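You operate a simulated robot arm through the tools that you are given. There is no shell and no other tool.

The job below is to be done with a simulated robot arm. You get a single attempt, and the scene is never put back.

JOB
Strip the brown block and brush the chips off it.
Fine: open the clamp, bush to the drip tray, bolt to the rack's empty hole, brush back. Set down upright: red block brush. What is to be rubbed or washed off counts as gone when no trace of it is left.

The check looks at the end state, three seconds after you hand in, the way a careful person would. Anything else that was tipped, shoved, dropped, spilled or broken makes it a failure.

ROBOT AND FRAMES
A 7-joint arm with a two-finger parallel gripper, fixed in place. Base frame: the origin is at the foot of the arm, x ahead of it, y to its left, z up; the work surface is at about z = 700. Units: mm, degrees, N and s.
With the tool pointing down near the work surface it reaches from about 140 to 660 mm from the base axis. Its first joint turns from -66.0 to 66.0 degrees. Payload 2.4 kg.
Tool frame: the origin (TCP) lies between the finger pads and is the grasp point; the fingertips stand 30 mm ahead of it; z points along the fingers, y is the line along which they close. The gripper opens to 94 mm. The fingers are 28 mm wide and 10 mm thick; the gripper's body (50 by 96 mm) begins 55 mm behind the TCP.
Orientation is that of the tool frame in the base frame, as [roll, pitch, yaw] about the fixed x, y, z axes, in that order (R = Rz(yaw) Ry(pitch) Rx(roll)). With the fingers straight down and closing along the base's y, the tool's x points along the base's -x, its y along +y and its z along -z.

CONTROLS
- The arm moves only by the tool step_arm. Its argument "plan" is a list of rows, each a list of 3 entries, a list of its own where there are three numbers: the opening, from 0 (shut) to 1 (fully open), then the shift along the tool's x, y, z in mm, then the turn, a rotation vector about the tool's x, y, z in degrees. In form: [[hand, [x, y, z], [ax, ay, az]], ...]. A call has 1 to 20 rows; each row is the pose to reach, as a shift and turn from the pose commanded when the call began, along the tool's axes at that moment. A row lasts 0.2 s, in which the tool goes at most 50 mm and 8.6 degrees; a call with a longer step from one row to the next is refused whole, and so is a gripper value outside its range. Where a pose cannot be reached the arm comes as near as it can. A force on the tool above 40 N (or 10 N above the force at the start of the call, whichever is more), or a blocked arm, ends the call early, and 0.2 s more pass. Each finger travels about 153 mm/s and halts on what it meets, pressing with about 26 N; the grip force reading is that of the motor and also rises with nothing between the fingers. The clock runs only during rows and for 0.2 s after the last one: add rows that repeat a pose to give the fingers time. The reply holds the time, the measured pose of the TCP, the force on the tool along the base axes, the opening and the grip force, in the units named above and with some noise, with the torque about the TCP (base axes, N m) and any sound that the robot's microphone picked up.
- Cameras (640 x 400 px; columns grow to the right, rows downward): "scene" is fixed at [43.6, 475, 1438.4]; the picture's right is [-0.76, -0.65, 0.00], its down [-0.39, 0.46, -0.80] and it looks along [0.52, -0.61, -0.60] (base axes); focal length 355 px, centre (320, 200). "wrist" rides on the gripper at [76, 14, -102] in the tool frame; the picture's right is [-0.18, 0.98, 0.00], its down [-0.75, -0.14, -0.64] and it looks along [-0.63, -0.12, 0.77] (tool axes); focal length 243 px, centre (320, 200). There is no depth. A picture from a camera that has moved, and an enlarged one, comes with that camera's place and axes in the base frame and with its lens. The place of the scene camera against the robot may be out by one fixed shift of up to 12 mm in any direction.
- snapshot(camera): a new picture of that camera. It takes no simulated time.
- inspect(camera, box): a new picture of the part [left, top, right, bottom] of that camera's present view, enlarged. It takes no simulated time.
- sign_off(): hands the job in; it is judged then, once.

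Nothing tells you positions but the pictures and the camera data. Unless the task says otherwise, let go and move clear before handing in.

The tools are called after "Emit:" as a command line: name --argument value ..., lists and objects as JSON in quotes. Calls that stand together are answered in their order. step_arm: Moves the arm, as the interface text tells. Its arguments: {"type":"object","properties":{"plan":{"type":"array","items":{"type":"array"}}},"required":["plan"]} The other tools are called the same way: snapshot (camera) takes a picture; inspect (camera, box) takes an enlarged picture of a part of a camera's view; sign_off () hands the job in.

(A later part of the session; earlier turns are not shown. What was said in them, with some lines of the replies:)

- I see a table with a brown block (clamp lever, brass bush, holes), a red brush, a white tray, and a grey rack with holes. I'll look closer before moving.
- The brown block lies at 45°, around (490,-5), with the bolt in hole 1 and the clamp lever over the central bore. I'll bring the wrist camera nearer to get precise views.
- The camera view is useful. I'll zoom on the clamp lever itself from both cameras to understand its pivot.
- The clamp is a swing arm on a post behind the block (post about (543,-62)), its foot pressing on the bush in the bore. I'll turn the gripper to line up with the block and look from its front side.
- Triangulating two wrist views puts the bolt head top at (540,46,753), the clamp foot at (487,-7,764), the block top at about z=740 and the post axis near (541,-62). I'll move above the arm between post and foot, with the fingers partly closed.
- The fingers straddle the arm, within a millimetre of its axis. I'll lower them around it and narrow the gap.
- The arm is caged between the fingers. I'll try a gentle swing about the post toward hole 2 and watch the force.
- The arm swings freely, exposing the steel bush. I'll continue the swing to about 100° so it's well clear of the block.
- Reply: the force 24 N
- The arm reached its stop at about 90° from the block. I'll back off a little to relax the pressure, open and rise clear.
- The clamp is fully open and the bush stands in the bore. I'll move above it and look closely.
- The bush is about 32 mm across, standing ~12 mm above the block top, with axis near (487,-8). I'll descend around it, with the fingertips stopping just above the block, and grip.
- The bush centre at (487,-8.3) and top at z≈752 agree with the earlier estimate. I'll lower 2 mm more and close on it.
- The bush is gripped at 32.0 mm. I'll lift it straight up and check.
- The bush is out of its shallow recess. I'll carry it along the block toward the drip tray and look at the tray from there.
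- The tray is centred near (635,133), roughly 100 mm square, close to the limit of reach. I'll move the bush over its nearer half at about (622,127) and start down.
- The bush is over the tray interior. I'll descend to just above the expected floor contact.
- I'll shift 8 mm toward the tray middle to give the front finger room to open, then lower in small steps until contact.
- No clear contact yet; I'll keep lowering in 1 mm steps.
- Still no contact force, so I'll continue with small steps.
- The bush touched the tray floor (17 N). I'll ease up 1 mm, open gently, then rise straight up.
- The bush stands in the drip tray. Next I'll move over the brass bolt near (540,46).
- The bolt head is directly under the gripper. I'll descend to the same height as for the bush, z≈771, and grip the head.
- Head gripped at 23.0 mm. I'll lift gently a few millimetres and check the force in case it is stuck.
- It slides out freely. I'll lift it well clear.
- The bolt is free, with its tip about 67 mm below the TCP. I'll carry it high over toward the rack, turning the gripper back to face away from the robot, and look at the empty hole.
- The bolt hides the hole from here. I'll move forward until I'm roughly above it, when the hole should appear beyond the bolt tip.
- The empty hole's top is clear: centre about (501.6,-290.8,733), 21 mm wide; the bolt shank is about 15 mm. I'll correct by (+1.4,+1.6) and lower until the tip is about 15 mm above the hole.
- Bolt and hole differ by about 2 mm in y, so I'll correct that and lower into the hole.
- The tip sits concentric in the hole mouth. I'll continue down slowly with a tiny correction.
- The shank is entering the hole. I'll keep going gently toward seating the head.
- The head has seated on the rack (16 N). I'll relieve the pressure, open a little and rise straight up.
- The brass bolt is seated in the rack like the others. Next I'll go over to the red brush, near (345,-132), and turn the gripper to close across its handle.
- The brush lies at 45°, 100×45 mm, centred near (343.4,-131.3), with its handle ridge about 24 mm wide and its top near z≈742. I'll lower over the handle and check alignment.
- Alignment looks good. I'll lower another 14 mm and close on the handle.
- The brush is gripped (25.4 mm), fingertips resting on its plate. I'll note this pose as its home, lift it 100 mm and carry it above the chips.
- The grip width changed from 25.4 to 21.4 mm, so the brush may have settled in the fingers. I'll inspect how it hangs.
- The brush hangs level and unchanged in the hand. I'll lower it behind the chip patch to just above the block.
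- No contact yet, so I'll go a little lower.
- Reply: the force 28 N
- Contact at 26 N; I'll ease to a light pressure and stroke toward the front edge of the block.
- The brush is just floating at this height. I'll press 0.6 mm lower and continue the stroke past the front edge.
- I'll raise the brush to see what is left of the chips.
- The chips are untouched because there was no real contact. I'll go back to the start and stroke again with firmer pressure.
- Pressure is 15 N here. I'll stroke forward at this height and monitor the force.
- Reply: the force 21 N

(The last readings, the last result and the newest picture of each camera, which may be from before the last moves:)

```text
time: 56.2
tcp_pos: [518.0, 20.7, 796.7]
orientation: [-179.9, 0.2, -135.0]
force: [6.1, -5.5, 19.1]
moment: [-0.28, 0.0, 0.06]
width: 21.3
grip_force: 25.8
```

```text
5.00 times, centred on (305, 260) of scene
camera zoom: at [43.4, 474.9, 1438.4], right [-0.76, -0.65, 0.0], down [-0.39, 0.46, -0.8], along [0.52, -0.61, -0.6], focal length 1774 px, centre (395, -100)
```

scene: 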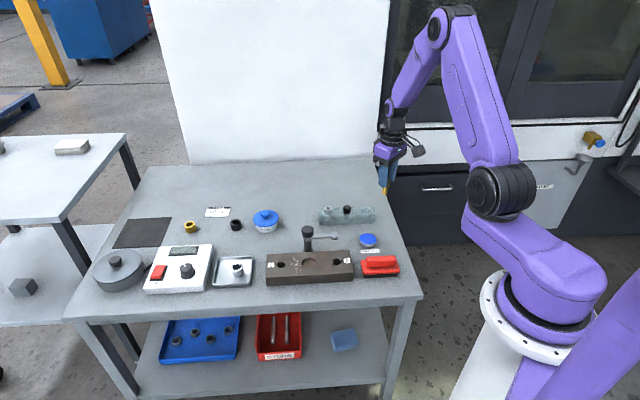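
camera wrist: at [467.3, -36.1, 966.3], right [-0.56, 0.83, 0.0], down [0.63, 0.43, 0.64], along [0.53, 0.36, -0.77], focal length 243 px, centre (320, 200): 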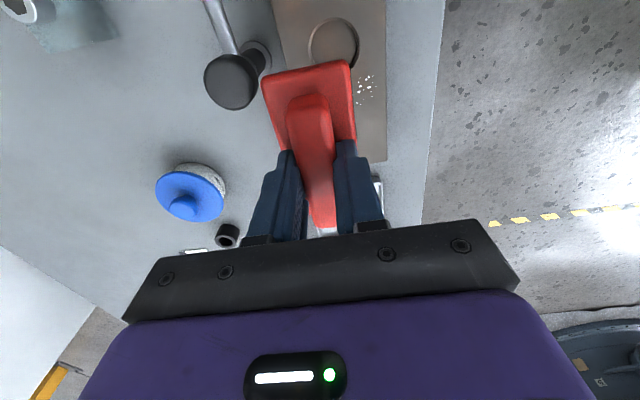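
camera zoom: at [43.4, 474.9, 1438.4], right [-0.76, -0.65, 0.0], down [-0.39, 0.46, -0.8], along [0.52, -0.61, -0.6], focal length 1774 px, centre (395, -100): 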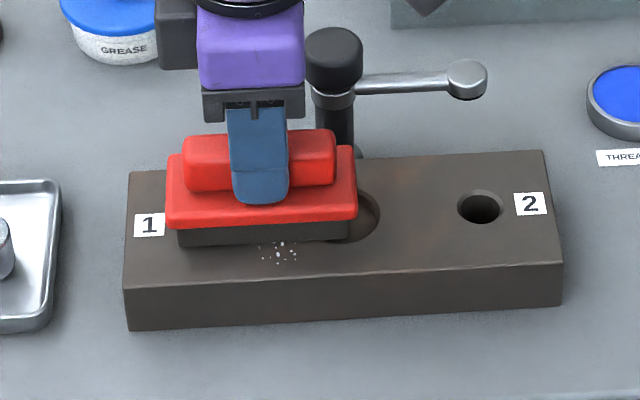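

Contact holds at 19 N with 8 N of drag and the block isn't moving. I'll continue forward.

Emit:
step_arm --plan '[[0.15, [0, 7, 0], [0, 0, 0]], [0.15, [0, 14, 0], [0, 0, 0]], [0.15, [0, 21, 0], [0, 0, 0]]]'

Emit:
inspect --camera "scene" --box '[260, 220, 350, 300]'

```text
time: 56.8
tcp_pos: [513.4, 25.7, 798.3]
orientation: [-179.4, 0.6, -135.4]
force: [-0.7, -0.7, -1.5]
moment: [0.0, 0.01, 0.04]
width: 21.3
grip_force: 25.5
stopped in row 3: the force on the tool passed its limit at 44 N (the readings are from after the stop); the commanded pose is now the measured one
```

```text
5.00 times, centred on (305, 260) of scene
camera zoom: at [43.5, 475.0, 1438.4], right [-0.76, -0.65, 0.0], down [-0.39, 0.46, -0.8], along [0.52, -0.61, -0.6], focal length 1774 px, centre (395, -100)
```

zoom: 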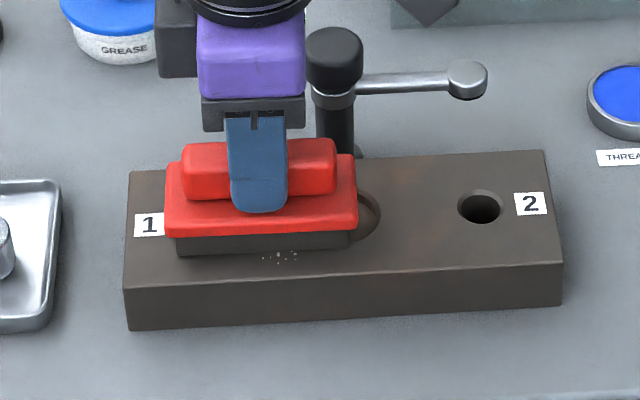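

The force limit tripped partway. I'll lift, level the tool, and look at what this partial stroke did.

Emit:
step_arm --plan '[[0.15, [0, 0, -10], [-0.6, 0.6, -0.4]], [0.15, [0, 20, -45], [-0.6, 0.6, -0.4]], [0.15, [0, 50, -70], [-0.6, 0.6, -0.4]], [0.15, [0, 70, -80], [-0.6, 0.6, -0.4]], [0.15, [0, 70, -80], [-0.6, 0.6, -0.4]]]'

Emit:
inspect --camera "wrist" --box '[200, 0, 440, 192]'

Emit:
inspect --camera "scene" --box '[260, 220, 350, 300]'

```text
time: 58.0
tcp_pos: [462.4, 75.4, 878.7]
orientation: [180.0, 0.0, -135.0]
force: [-0.2, -0.1, -1.8]
moment: [-0.01, 0.0, 0.04]
width: 21.4
grip_force: 26.2
```

```text
2.08 times, centred on (320, 96) of wrist
camera zoom: at [398.0, 30.9, 981.4], right [-0.56, 0.83, 0.0], down [0.63, 0.43, 0.64], along [0.53, 0.36, -0.77], focal length 506 px, centre (320, 417)
```

zoom: 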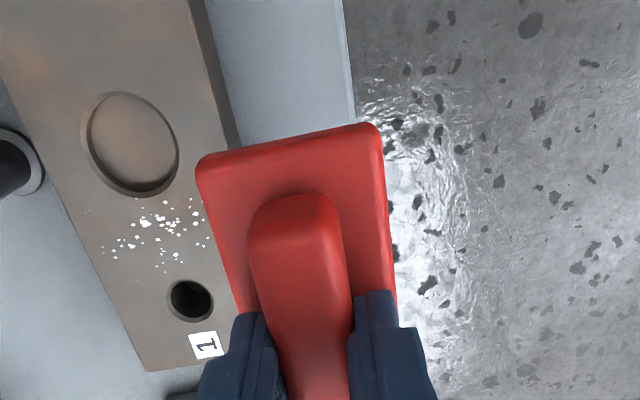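

```text
5.00 times, centred on (305, 260) of scene
camera zoom: at [43.6, 475.0, 1438.4], right [-0.76, -0.65, 0.0], down [-0.39, 0.46, -0.8], along [0.52, -0.61, -0.6], focal length 1774 px, centre (395, -100)
```

zoom: 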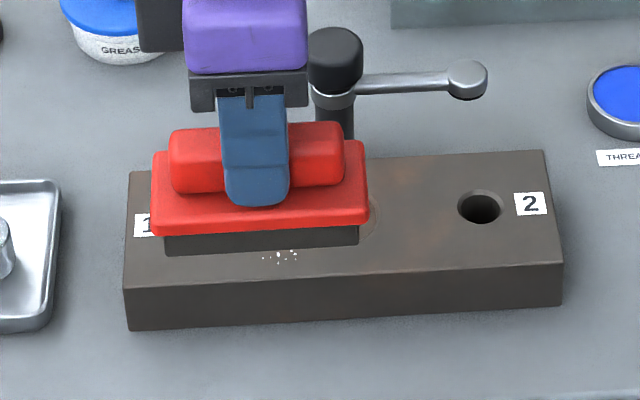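

Emit:
inspect --camera "wrist" --box '[230, 70, 310, 140]'

```text
5.71 times, centred on (270, 105) of wrist
camera zoom: at [398.0, 30.9, 981.4], right [-0.56, 0.83, 0.0], down [0.63, 0.43, 0.64], along [0.53, 0.36, -0.77], focal length 1386 px, centre (606, 743)
```

zoom: 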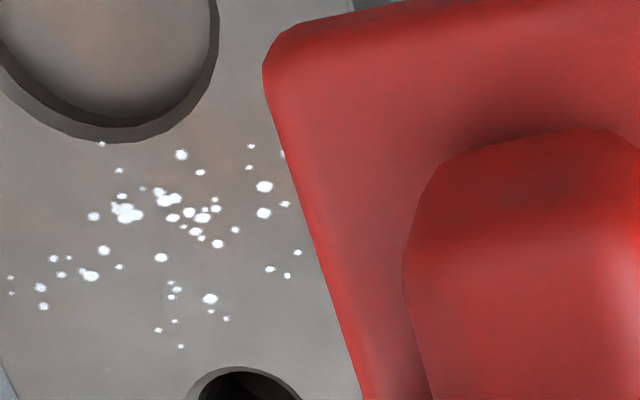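

The chips are mostly still there, and pushing across the brush's narrow width makes it tip and jam. I'll instead rub along the brush's long axis, where it is stable, starting with the back half of the patch.

Emit:
step_arm --plan '[[0.15, [5, -29, 0], [0, 0, 0]], [0.15, [10, -58, 0], [0, 0, 0]], [0.15, [15, -86, 0], [0, 0, 0]], [0.15, [15, -86, 35], [0, 0, 0]], [0.15, [15, -86, 65], [0, 0, 0]], [0.15, [15, -86, 77], [0, 0, 0]], [0.15, [15, -86, 80], [0, 0, 0]], [0.15, [15, -86, 80.5], [0, 0, 0]], [0.15, [15, -86, 80.5], [0, 0, 0]]]'

```text
time: 60.0
tcp_pos: [514.0, 4.7, 798.5]
orientation: [-180.0, 0.1, -135.0]
force: [-0.2, -0.3, -0.9]
moment: [0.0, -0.02, 0.03]
width: 21.5
grip_force: 25.8
```

Emit:
step_arm --plan '[[0.15, [0, 0, 0.5], [0, 0, 0]], [0.15, [0, 0, 1], [0, 0, 0]], [0.15, [0, 0, 1], [0, 0, 0]]]'

```text
time: 60.8
tcp_pos: [513.9, 4.0, 797.8]
orientation: [180.0, 0.0, -134.9]
force: [-4.6, -3.2, 17.0]
moment: [0.24, -0.23, 0.04]
width: 21.4
grip_force: 25.3
```

Contact at 17 N. I'll rub along the block's length in small steps.

Emit:
step_arm --plan '[[0.15, [-4, 0, 0], [0, 0, 0]], [0.15, [-9, 0, 0], [0, 0, 0]], [0.15, [-15, 0, 0], [0, 0, 0]], [0.15, [-20, 0, 0], [0, 0, 0]]]'

Emit:
inspect --camera "scene" --box '[260, 220, 350, 300]'

```text
time: 61.8
tcp_pos: [525.1, 15.3, 796.7]
orientation: [179.8, -0.2, -135.1]
force: [-5.9, -2.0, 12.4]
moment: [0.15, -0.15, 0.22]
width: 21.4
grip_force: 25.5
stopped in row 4: the force on the tool passed its limit at 45 N (the readings are from after the stop); the commanded pose is now the measured one
```

```text
5.00 times, centred on (305, 260) of scene
camera zoom: at [43.3, 475.0, 1438.4], right [-0.76, -0.65, 0.0], down [-0.39, 0.46, -0.8], along [0.52, -0.61, -0.6], focal length 1774 px, centre (395, -100)
```

zoom: 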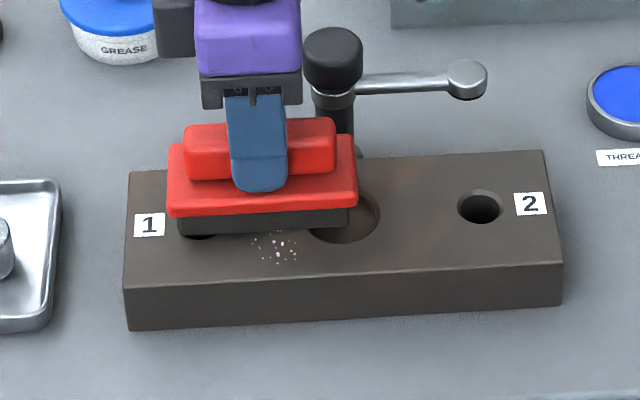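

I'll ease the pressure slightly and move in smaller steps.

Emit:
step_arm --plan '[[0.15, [0, 0, -0.3], [0.2, 0.2, 0]], [0.15, [3, 0, -0.3], [0.2, 0.2, 0]], [0.15, [6, 0, -0.3], [0.2, 0.2, 0]], [0.15, [9, 0, -0.3], [0.2, 0.2, 0]], [0.15, [12, 0, -0.3], [0.2, 0.2, 0]], [0.15, [15, 0, -0.3], [0.2, 0.2, 0]]]'

Emit:
inspect --camera "scene" --box '[260, 220, 350, 300]'

```text
time: 63.2
tcp_pos: [514.3, 6.5, 796.7]
orientation: [-179.9, -0.4, -135.1]
force: [1.4, 1.9, 6.2]
moment: [0.34, -0.32, 0.01]
width: 21.3
grip_force: 25.9
```

```text
5.00 times, centred on (305, 260) of scene
camera zoom: at [43.5, 475.0, 1438.4], right [-0.76, -0.65, 0.0], down [-0.39, 0.46, -0.8], along [0.52, -0.61, -0.6], focal length 1774 px, centre (395, -100)
```

zoom: 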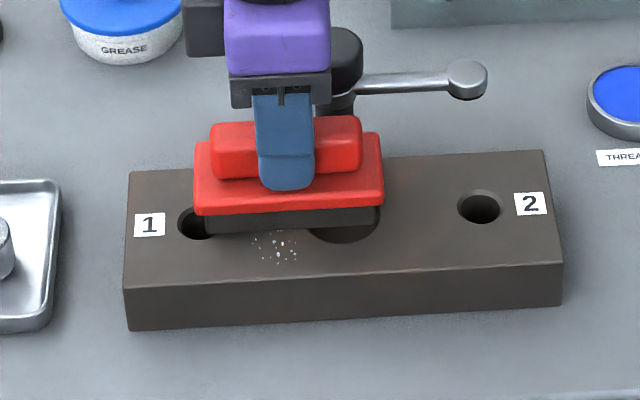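

That works at about 6 N. I'll keep rubbing back and forth over the back half.

Emit:
step_arm --plan '[[0.15, [-3, 0, 0], [0, -0.3, 0]], [0.15, [-6, 0, 0], [0, -0.3, 0]], [0.15, [-9, 0, 0], [0, -0.3, 0]], [0.15, [-12, 0, 0], [0, -0.3, 0]], [0.15, [-15, 0, 0], [0, -0.3, 0]], [0.15, [-18, 0, 0], [0, -0.3, 0]], [0.15, [-21, 0, 0], [0, -0.3, 0]], [0.15, [-24, 0, 0], [0, -0.3, 0]]]'

Emit:
inspect --camera "scene" --box '[260, 220, 350, 300]'

```text
time: 64.6
tcp_pos: [524.7, 15.1, 796.6]
orientation: [179.8, -0.5, -135.3]
force: [-2.5, -1.0, 7.8]
moment: [0.08, -0.23, 0.06]
width: 21.0
grip_force: 26.2
stopped in row 7: the force on the tool passed its limit at 43 N (the readings are from after the stop); the commanded pose is now the measured one
```

```text
5.00 times, centred on (305, 260) of scene
camera zoom: at [43.4, 475.0, 1438.4], right [-0.76, -0.65, 0.0], down [-0.39, 0.46, -0.8], along [0.52, -0.61, -0.6], focal length 1774 px, centre (395, -100)
```

zoom: 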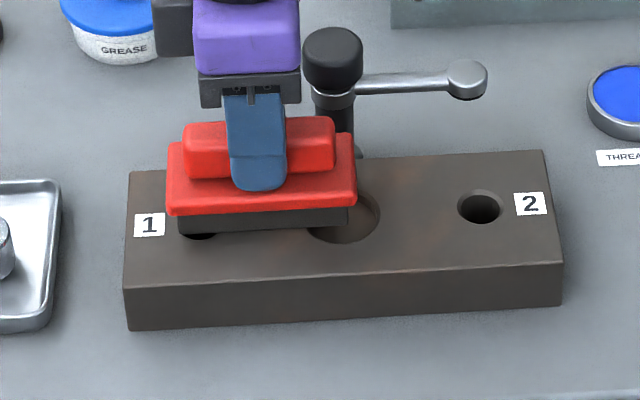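

The visible chips in front have gone. I'll lift straight up and look at the whole area.

Emit:
step_arm --plan '[[0.15, [0, 0, -5], [0, -0.4, 0]], [0.15, [0, 0, -30], [0.2, -0.5, -0.3]], [0.15, [0, 0, -65], [0.2, -0.5, -0.3]], [0.15, [0, 40, -80], [0.2, -0.5, -0.3]], [0.15, [0, 85, -80], [0.2, -0.5, -0.3]], [0.15, [0, 85, -80], [0.2, -0.5, -0.3]]]'

Emit:
snapshot --camera "wrist"

Emit:
inspect --camera "wrist" --box '[200, 40, 320, 150]'

Emit:
inspect --camera "scene" --box '[260, 220, 350, 300]'

```text
time: 66.0
tcp_pos: [467.1, 75.3, 874.9]
orientation: [180.0, 0.0, -135.0]
force: [0.4, -0.7, -1.0]
moment: [-0.01, 0.0, -0.01]
width: 21.3
grip_force: 26.5
```

```text
taken
camera wrist: at [403.1, 30.7, 977.6], right [-0.57, 0.82, 0.0], down [0.63, 0.43, 0.64], along [0.53, 0.36, -0.77], focal length 243 px, centre (320, 200)
```

wrist: 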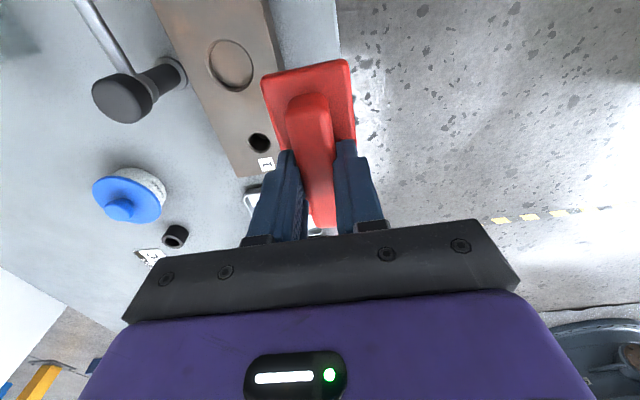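

```text
3.64 times, centred on (260, 95) of wrist
camera zoom: at [403.1, 30.7, 977.6], right [-0.57, 0.82, 0.0], down [0.63, 0.43, 0.64], along [0.53, 0.36, -0.77], focal length 882 px, centre (538, 582)
```

zoom: 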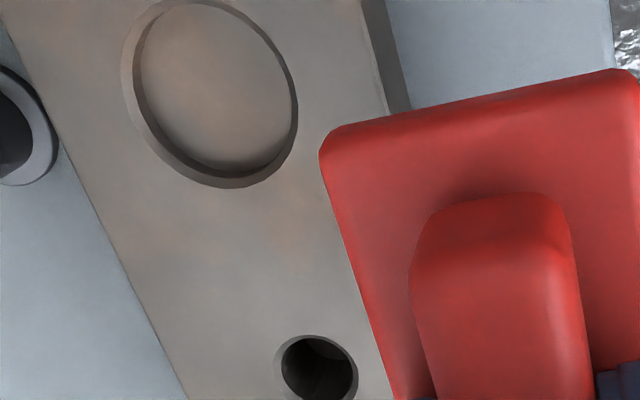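

```text
5.00 times, centred on (305, 260) of scene
camera zoom: at [43.6, 475.0, 1438.4], right [-0.76, -0.65, 0.0], down [-0.39, 0.46, -0.8], along [0.52, -0.61, -0.6], focal length 1774 px, centre (395, -100)
```

zoom: 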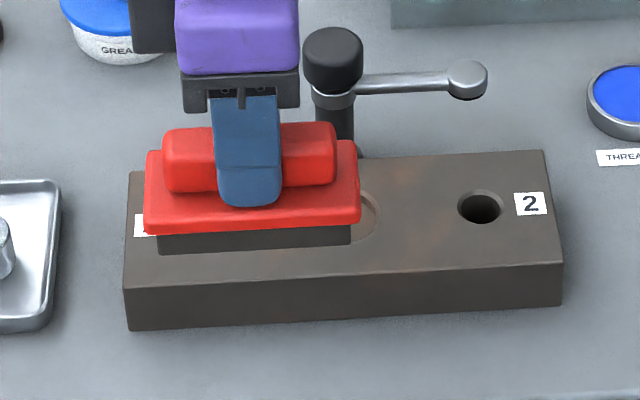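

All chips are gone and the block hasn't moved. Before returning the brush, I'll check whether it shifted in the hand.

Emit:
inspect --camera "wrist" --box '[200, 40, 440, 232]'

Emit:
inspect --camera "scene" --box '[270, 210, 350, 280]'

```text
2.08 times, centred on (320, 136) of wrist
camera zoom: at [403.1, 30.7, 977.6], right [-0.57, 0.82, 0.0], down [0.63, 0.43, 0.64], along [0.53, 0.36, -0.77], focal length 506 px, centre (320, 333)
```

zoom: 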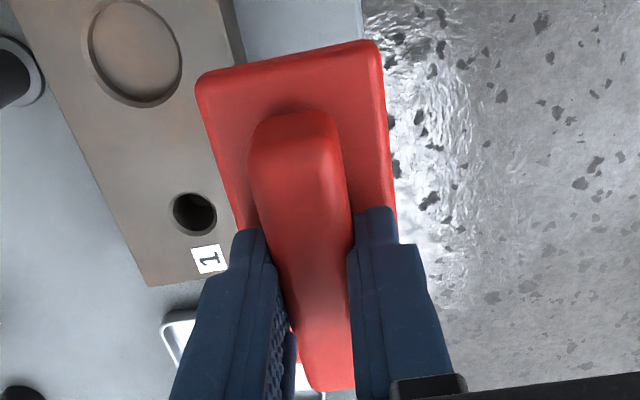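

```text
5.71 times, centred on (310, 245) of scene
camera zoom: at [43.6, 475.0, 1438.4], right [-0.76, -0.65, 0.0], down [-0.39, 0.46, -0.8], along [0.52, -0.61, -0.6], focal length 2028 px, centre (377, -57)
```

zoom: 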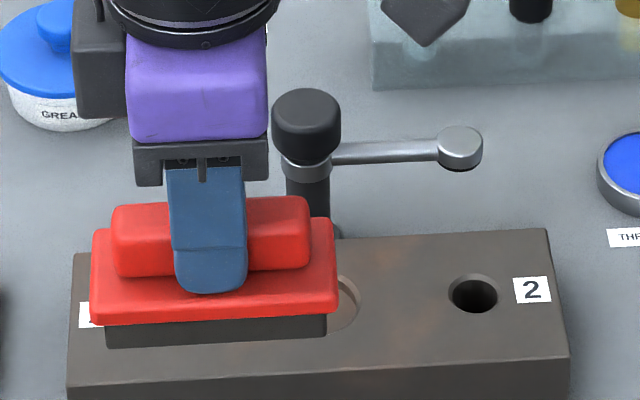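

The brush sits as before, level in the hand. I'll carry it back above its original place.

Emit:
step_arm --plan '[[0.15, [39, -10, 0], [0, 0, 0]], [0.15, [78, -20, 0], [0, 0, 0]], [0.15, [117, -29, 0], [0, 0, 0]], [0.15, [156, -39, 0], [0, 0, 0]], [0.15, [195, -49, 0], [0, 0, 0]], [0.15, [234.3, -58.5, 0], [0, 0, 0]], [0.15, [234.3, -58.5, 40], [0, 0, 0]], [0.15, [234.3, -58.5, 80], [0, 0, 0]], [0.15, [234.3, -58.5, 100], [0, 0, 0]], [0.15, [234.3, -58.5, 100], [0, 0, 0]]]'

Emit:
inspect --camera "scene" --box '[340, 230, 420, 300]'

Emit:
inspect --camera "wrist" --box '[200, 40, 440, 232]'

```text
time: 68.2
tcp_pos: [340.4, -129.6, 775.5]
orientation: [-179.9, 0.0, -135.0]
force: [-0.8, 0.2, -0.3]
moment: [-0.02, -0.02, -0.01]
width: 21.5
grip_force: 25.9
```

```text
5.71 times, centred on (380, 265) of scene
camera zoom: at [43.6, 475.0, 1438.4], right [-0.76, -0.65, 0.0], down [-0.39, 0.46, -0.8], along [0.52, -0.61, -0.6], focal length 2028 px, centre (-23, -171)
```

zoom: 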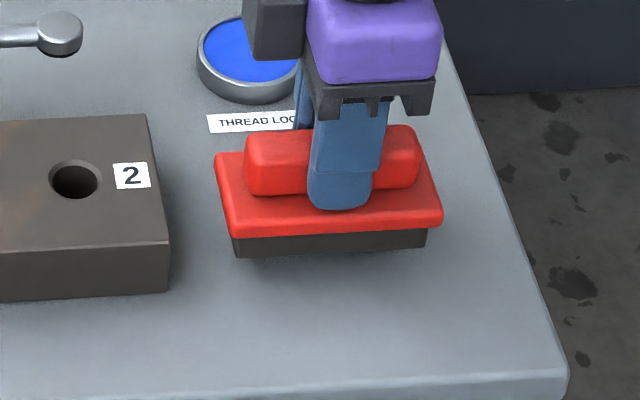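

```text
2.08 times, centred on (320, 136) of wrist
camera zoom: at [276.4, -175.0, 879.3], right [-0.57, 0.82, 0.0], down [0.63, 0.43, 0.64], along [0.53, 0.36, -0.77], focal length 506 px, centre (320, 333)
```

zoom: 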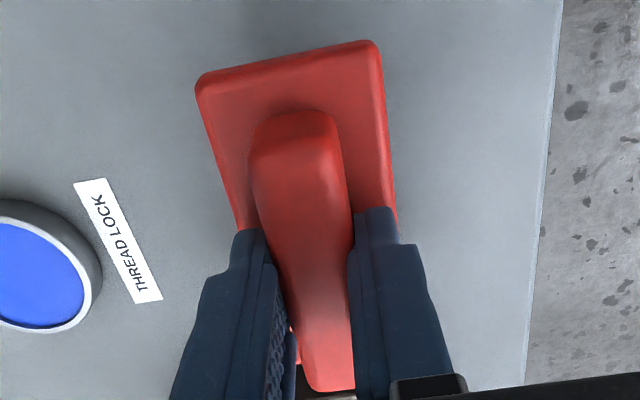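

The pose is about 3 mm off its home toward the front; I'll correct by (+3,-2) and lower.

Emit:
step_arm --plan '[[0.15, [-0.7, -3.5, 0], [0, 0, 0]], [0.15, [-0.7, -3.5, 8], [0, 0, 0]], [0.15, [-0.7, -3.5, 12], [0, 0, 0]], [0.15, [-0.7, -3.5, 12], [0, 0, 0]]]'

Emit:
inspect --camera "scene" --box '[340, 230, 420, 300]'

```text
time: 69.2
tcp_pos: [343.3, -133.0, 764.4]
orientation: [179.9, 0.0, -134.9]
force: [0.0, -0.8, -0.3]
moment: [0.01, 0.0, 0.01]
width: 21.2
grip_force: 26.5
```

```text
5.71 times, centred on (380, 265) of scene
camera zoom: at [43.6, 475.0, 1438.4], right [-0.76, -0.65, 0.0], down [-0.39, 0.46, -0.8], along [0.52, -0.61, -0.6], focal length 2028 px, centre (-23, -171)
```

zoom: 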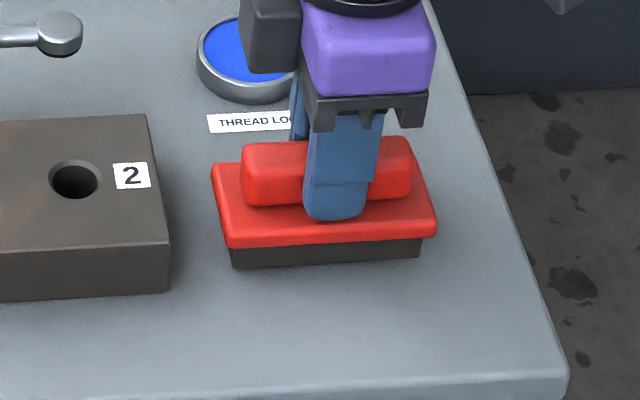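

Now it lines up with its original spot. I'll lower to contact gently.

Emit:
step_arm --plan '[[0.15, [0, 0, 2], [0, 0, 0]], [0.15, [0, 0, 3.5], [0, 0, 0]], [0.15, [0, 0, 4.5], [0, 0, 0]], [0.15, [0, 0, 4.5], [0, 0, 0]]]'

```text
time: 70.4
tcp_pos: [345.0, -134.5, 760.8]
orientation: [-179.9, 0.0, -135.0]
force: [-1.1, 2.0, 7.7]
moment: [0.01, 0.06, -0.02]
width: 21.5
grip_force: 26.1
stopped in row 4: the force on the tool passed its limit at 41 N (the readings are from after the stop); the commanded pose is now the measured one
```

The brush is down on the table. I'll release gently and rise.

Emit:
step_arm --plan '[[0.2, [0, 0, -0.3], [0, 0, 0]], [0.27, [0, 0, -0.3], [0, 0, 0]], [0.35, [0, 0, -0.3], [0, 0, 0]], [0.42, [0, 0, -0.3], [0, 0, 0]], [0.45, [0, 0, -5], [0, 0, 0]], [0.45, [0, 0, -35], [0, 0, 0]], [0.45, [0, 0, -75], [0, 0, 0]], [0.45, [0, 0, -120], [0, 0, 0]], [0.45, [0, 0, -150], [0, 0, 0]], [0.45, [0, 0, -150], [0, 0, 0]]]'

Emit:
inspect --camera "scene" --box '[340, 230, 420, 300]'

Emit:
snapshot --camera "scene"

Emit:
inspect --camera "scene" --box '[250, 215, 410, 295]'

Emit:
inspect --camera "scene" --box '[265, 235, 320, 275]'

```text
time: 72.6
tcp_pos: [343.3, -131.8, 911.7]
orientation: [-180.0, 0.0, -135.0]
force: [-0.2, -0.5, 0.3]
moment: [-0.03, 0.01, 0.01]
width: 42.7
grip_force: 0.0
```

```text
5.71 times, centred on (380, 265) of scene
camera zoom: at [43.6, 475.0, 1438.4], right [-0.76, -0.65, 0.0], down [-0.39, 0.46, -0.8], along [0.52, -0.61, -0.6], focal length 2028 px, centre (-23, -171)
```

zoom: 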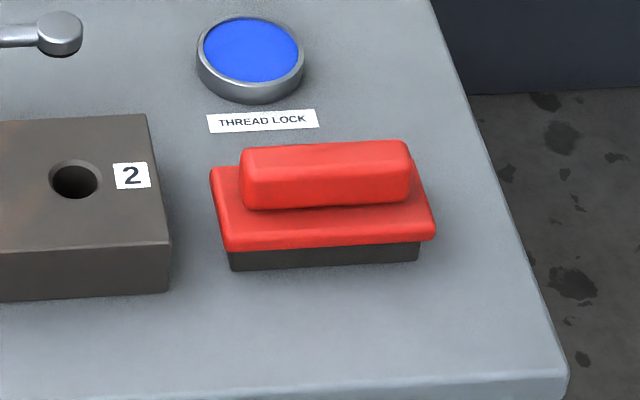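

```text
taken
```

scene: 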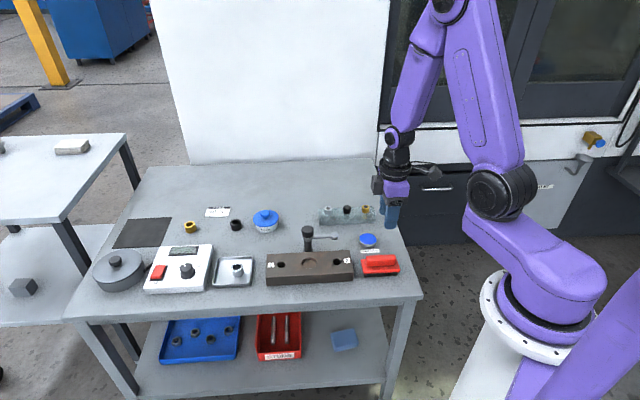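

```text
4.00 times, centred on (330, 255) of scene
camera zoom: at [43.6, 475.0, 1438.4], right [-0.76, -0.65, 0.0], down [-0.39, 0.46, -0.8], along [0.52, -0.61, -0.6], focal length 1420 px, centre (280, -20)
```

zoom: 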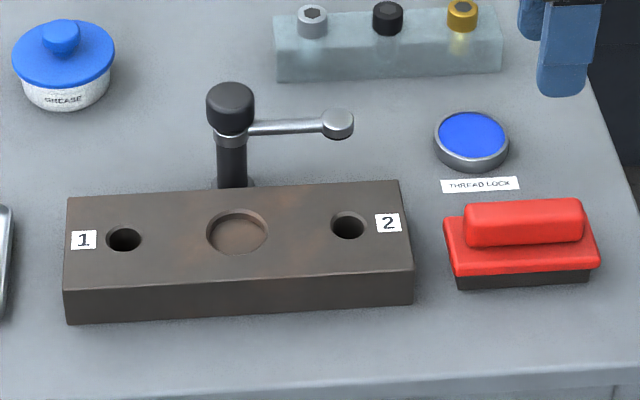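

```text
10.00 times, centred on (292, 255) of scene
camera zoom: at [43.6, 475.0, 1438.4], right [-0.76, -0.65, 0.0], down [-0.39, 0.46, -0.8], along [0.52, -0.61, -0.6], focal length 3549 px, centre (595, -350)
```

zoom: 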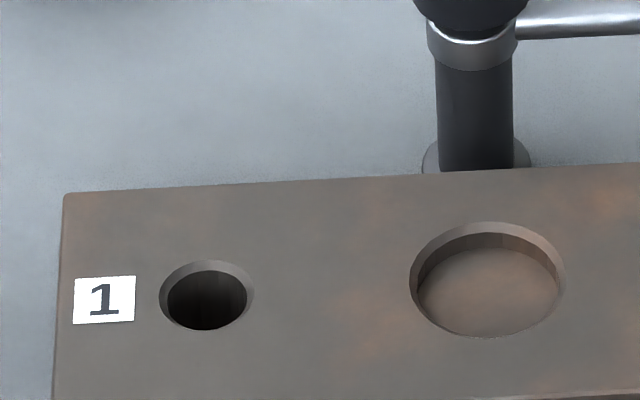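

The block is stripped and clean, and the brush stands upright within about 3 mm of its original spot. I'll do one last check of the tray, rack and brush before handing in.

Emit:
inspect --camera "scene" --box '[80, 190, 280, 310]'

Emit:
inspect --camera "scene" --box '[310, 190, 410, 250]'

Emit:
inspect --camera "wrist" --box '[200, 0, 440, 200]'

```text
3.20 times, centred on (180, 250) of scene
camera zoom: at [43.6, 475.0, 1438.4], right [-0.76, -0.65, 0.0], down [-0.39, 0.46, -0.8], along [0.52, -0.61, -0.6], focal length 1136 px, centre (768, 40)
```

zoom: 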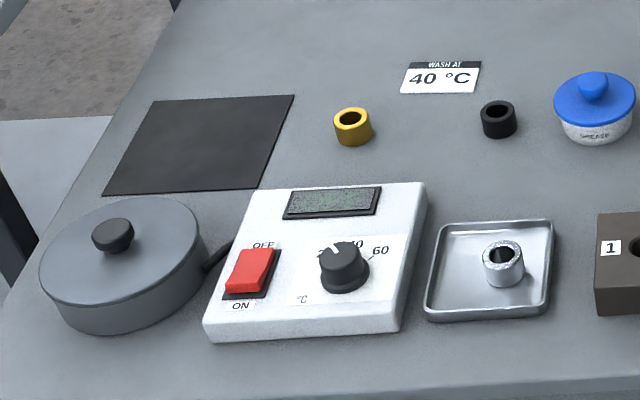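

```text
6.40 times, centred on (360, 220) of scene
camera zoom: at [43.6, 475.0, 1438.4], right [-0.76, -0.65, 0.0], down [-0.39, 0.46, -0.8], along [0.52, -0.61, -0.6], focal length 2271 px, centre (64, 72)
```

zoom: 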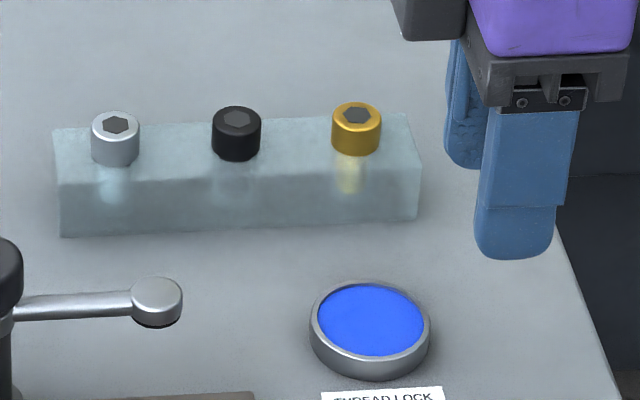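

```text
2.00 times, centred on (320, 100) of wrist
camera zoom: at [279.2, -178.2, 1014.9], right [-0.57, 0.82, 0.0], down [0.63, 0.43, 0.64], along [0.53, 0.36, -0.77], focal length 485 px, centre (320, 400)
```

zoom: 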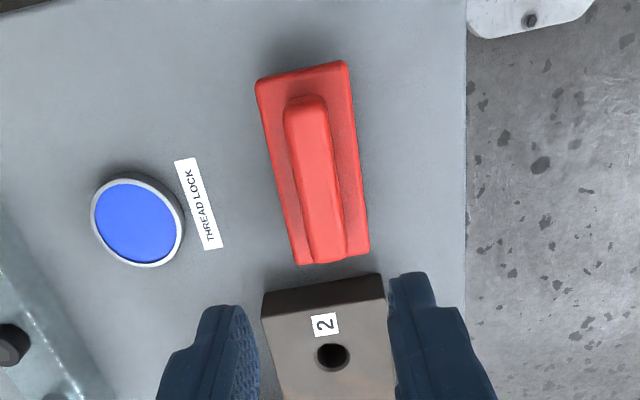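

The clamp is open, the bush is in the drip tray and the bolt is in the rack. The chips are gone, the brush is back upright, and nothing else has moved, so I'm handing in.

Emit:
sign_off

```text
The job is handed in.
```

The brown block is stripped and free of chips, and the job is handed in; I haven't seen the check's result. The last pictures show:

- **Clamp:** swung about 90° open, against its stop and clear of the block.
- **Bush:** standing in the drip tray.
- **Bolt:** seated in the rack's empty hole, with its head flush on the rack like the other two.
- **Chips:** no trace left on the block top. It took several strokes, because the first ones barely touched and the brush jammed a few times.
- **Brush:** set down upright, about 3 mm from where it started.

The arm tripped its 40 N force limit four times: three while brushing and once setting the brush down. The block and the other items look unmoved in the last pictures. The gripper is empty and clear of the table.
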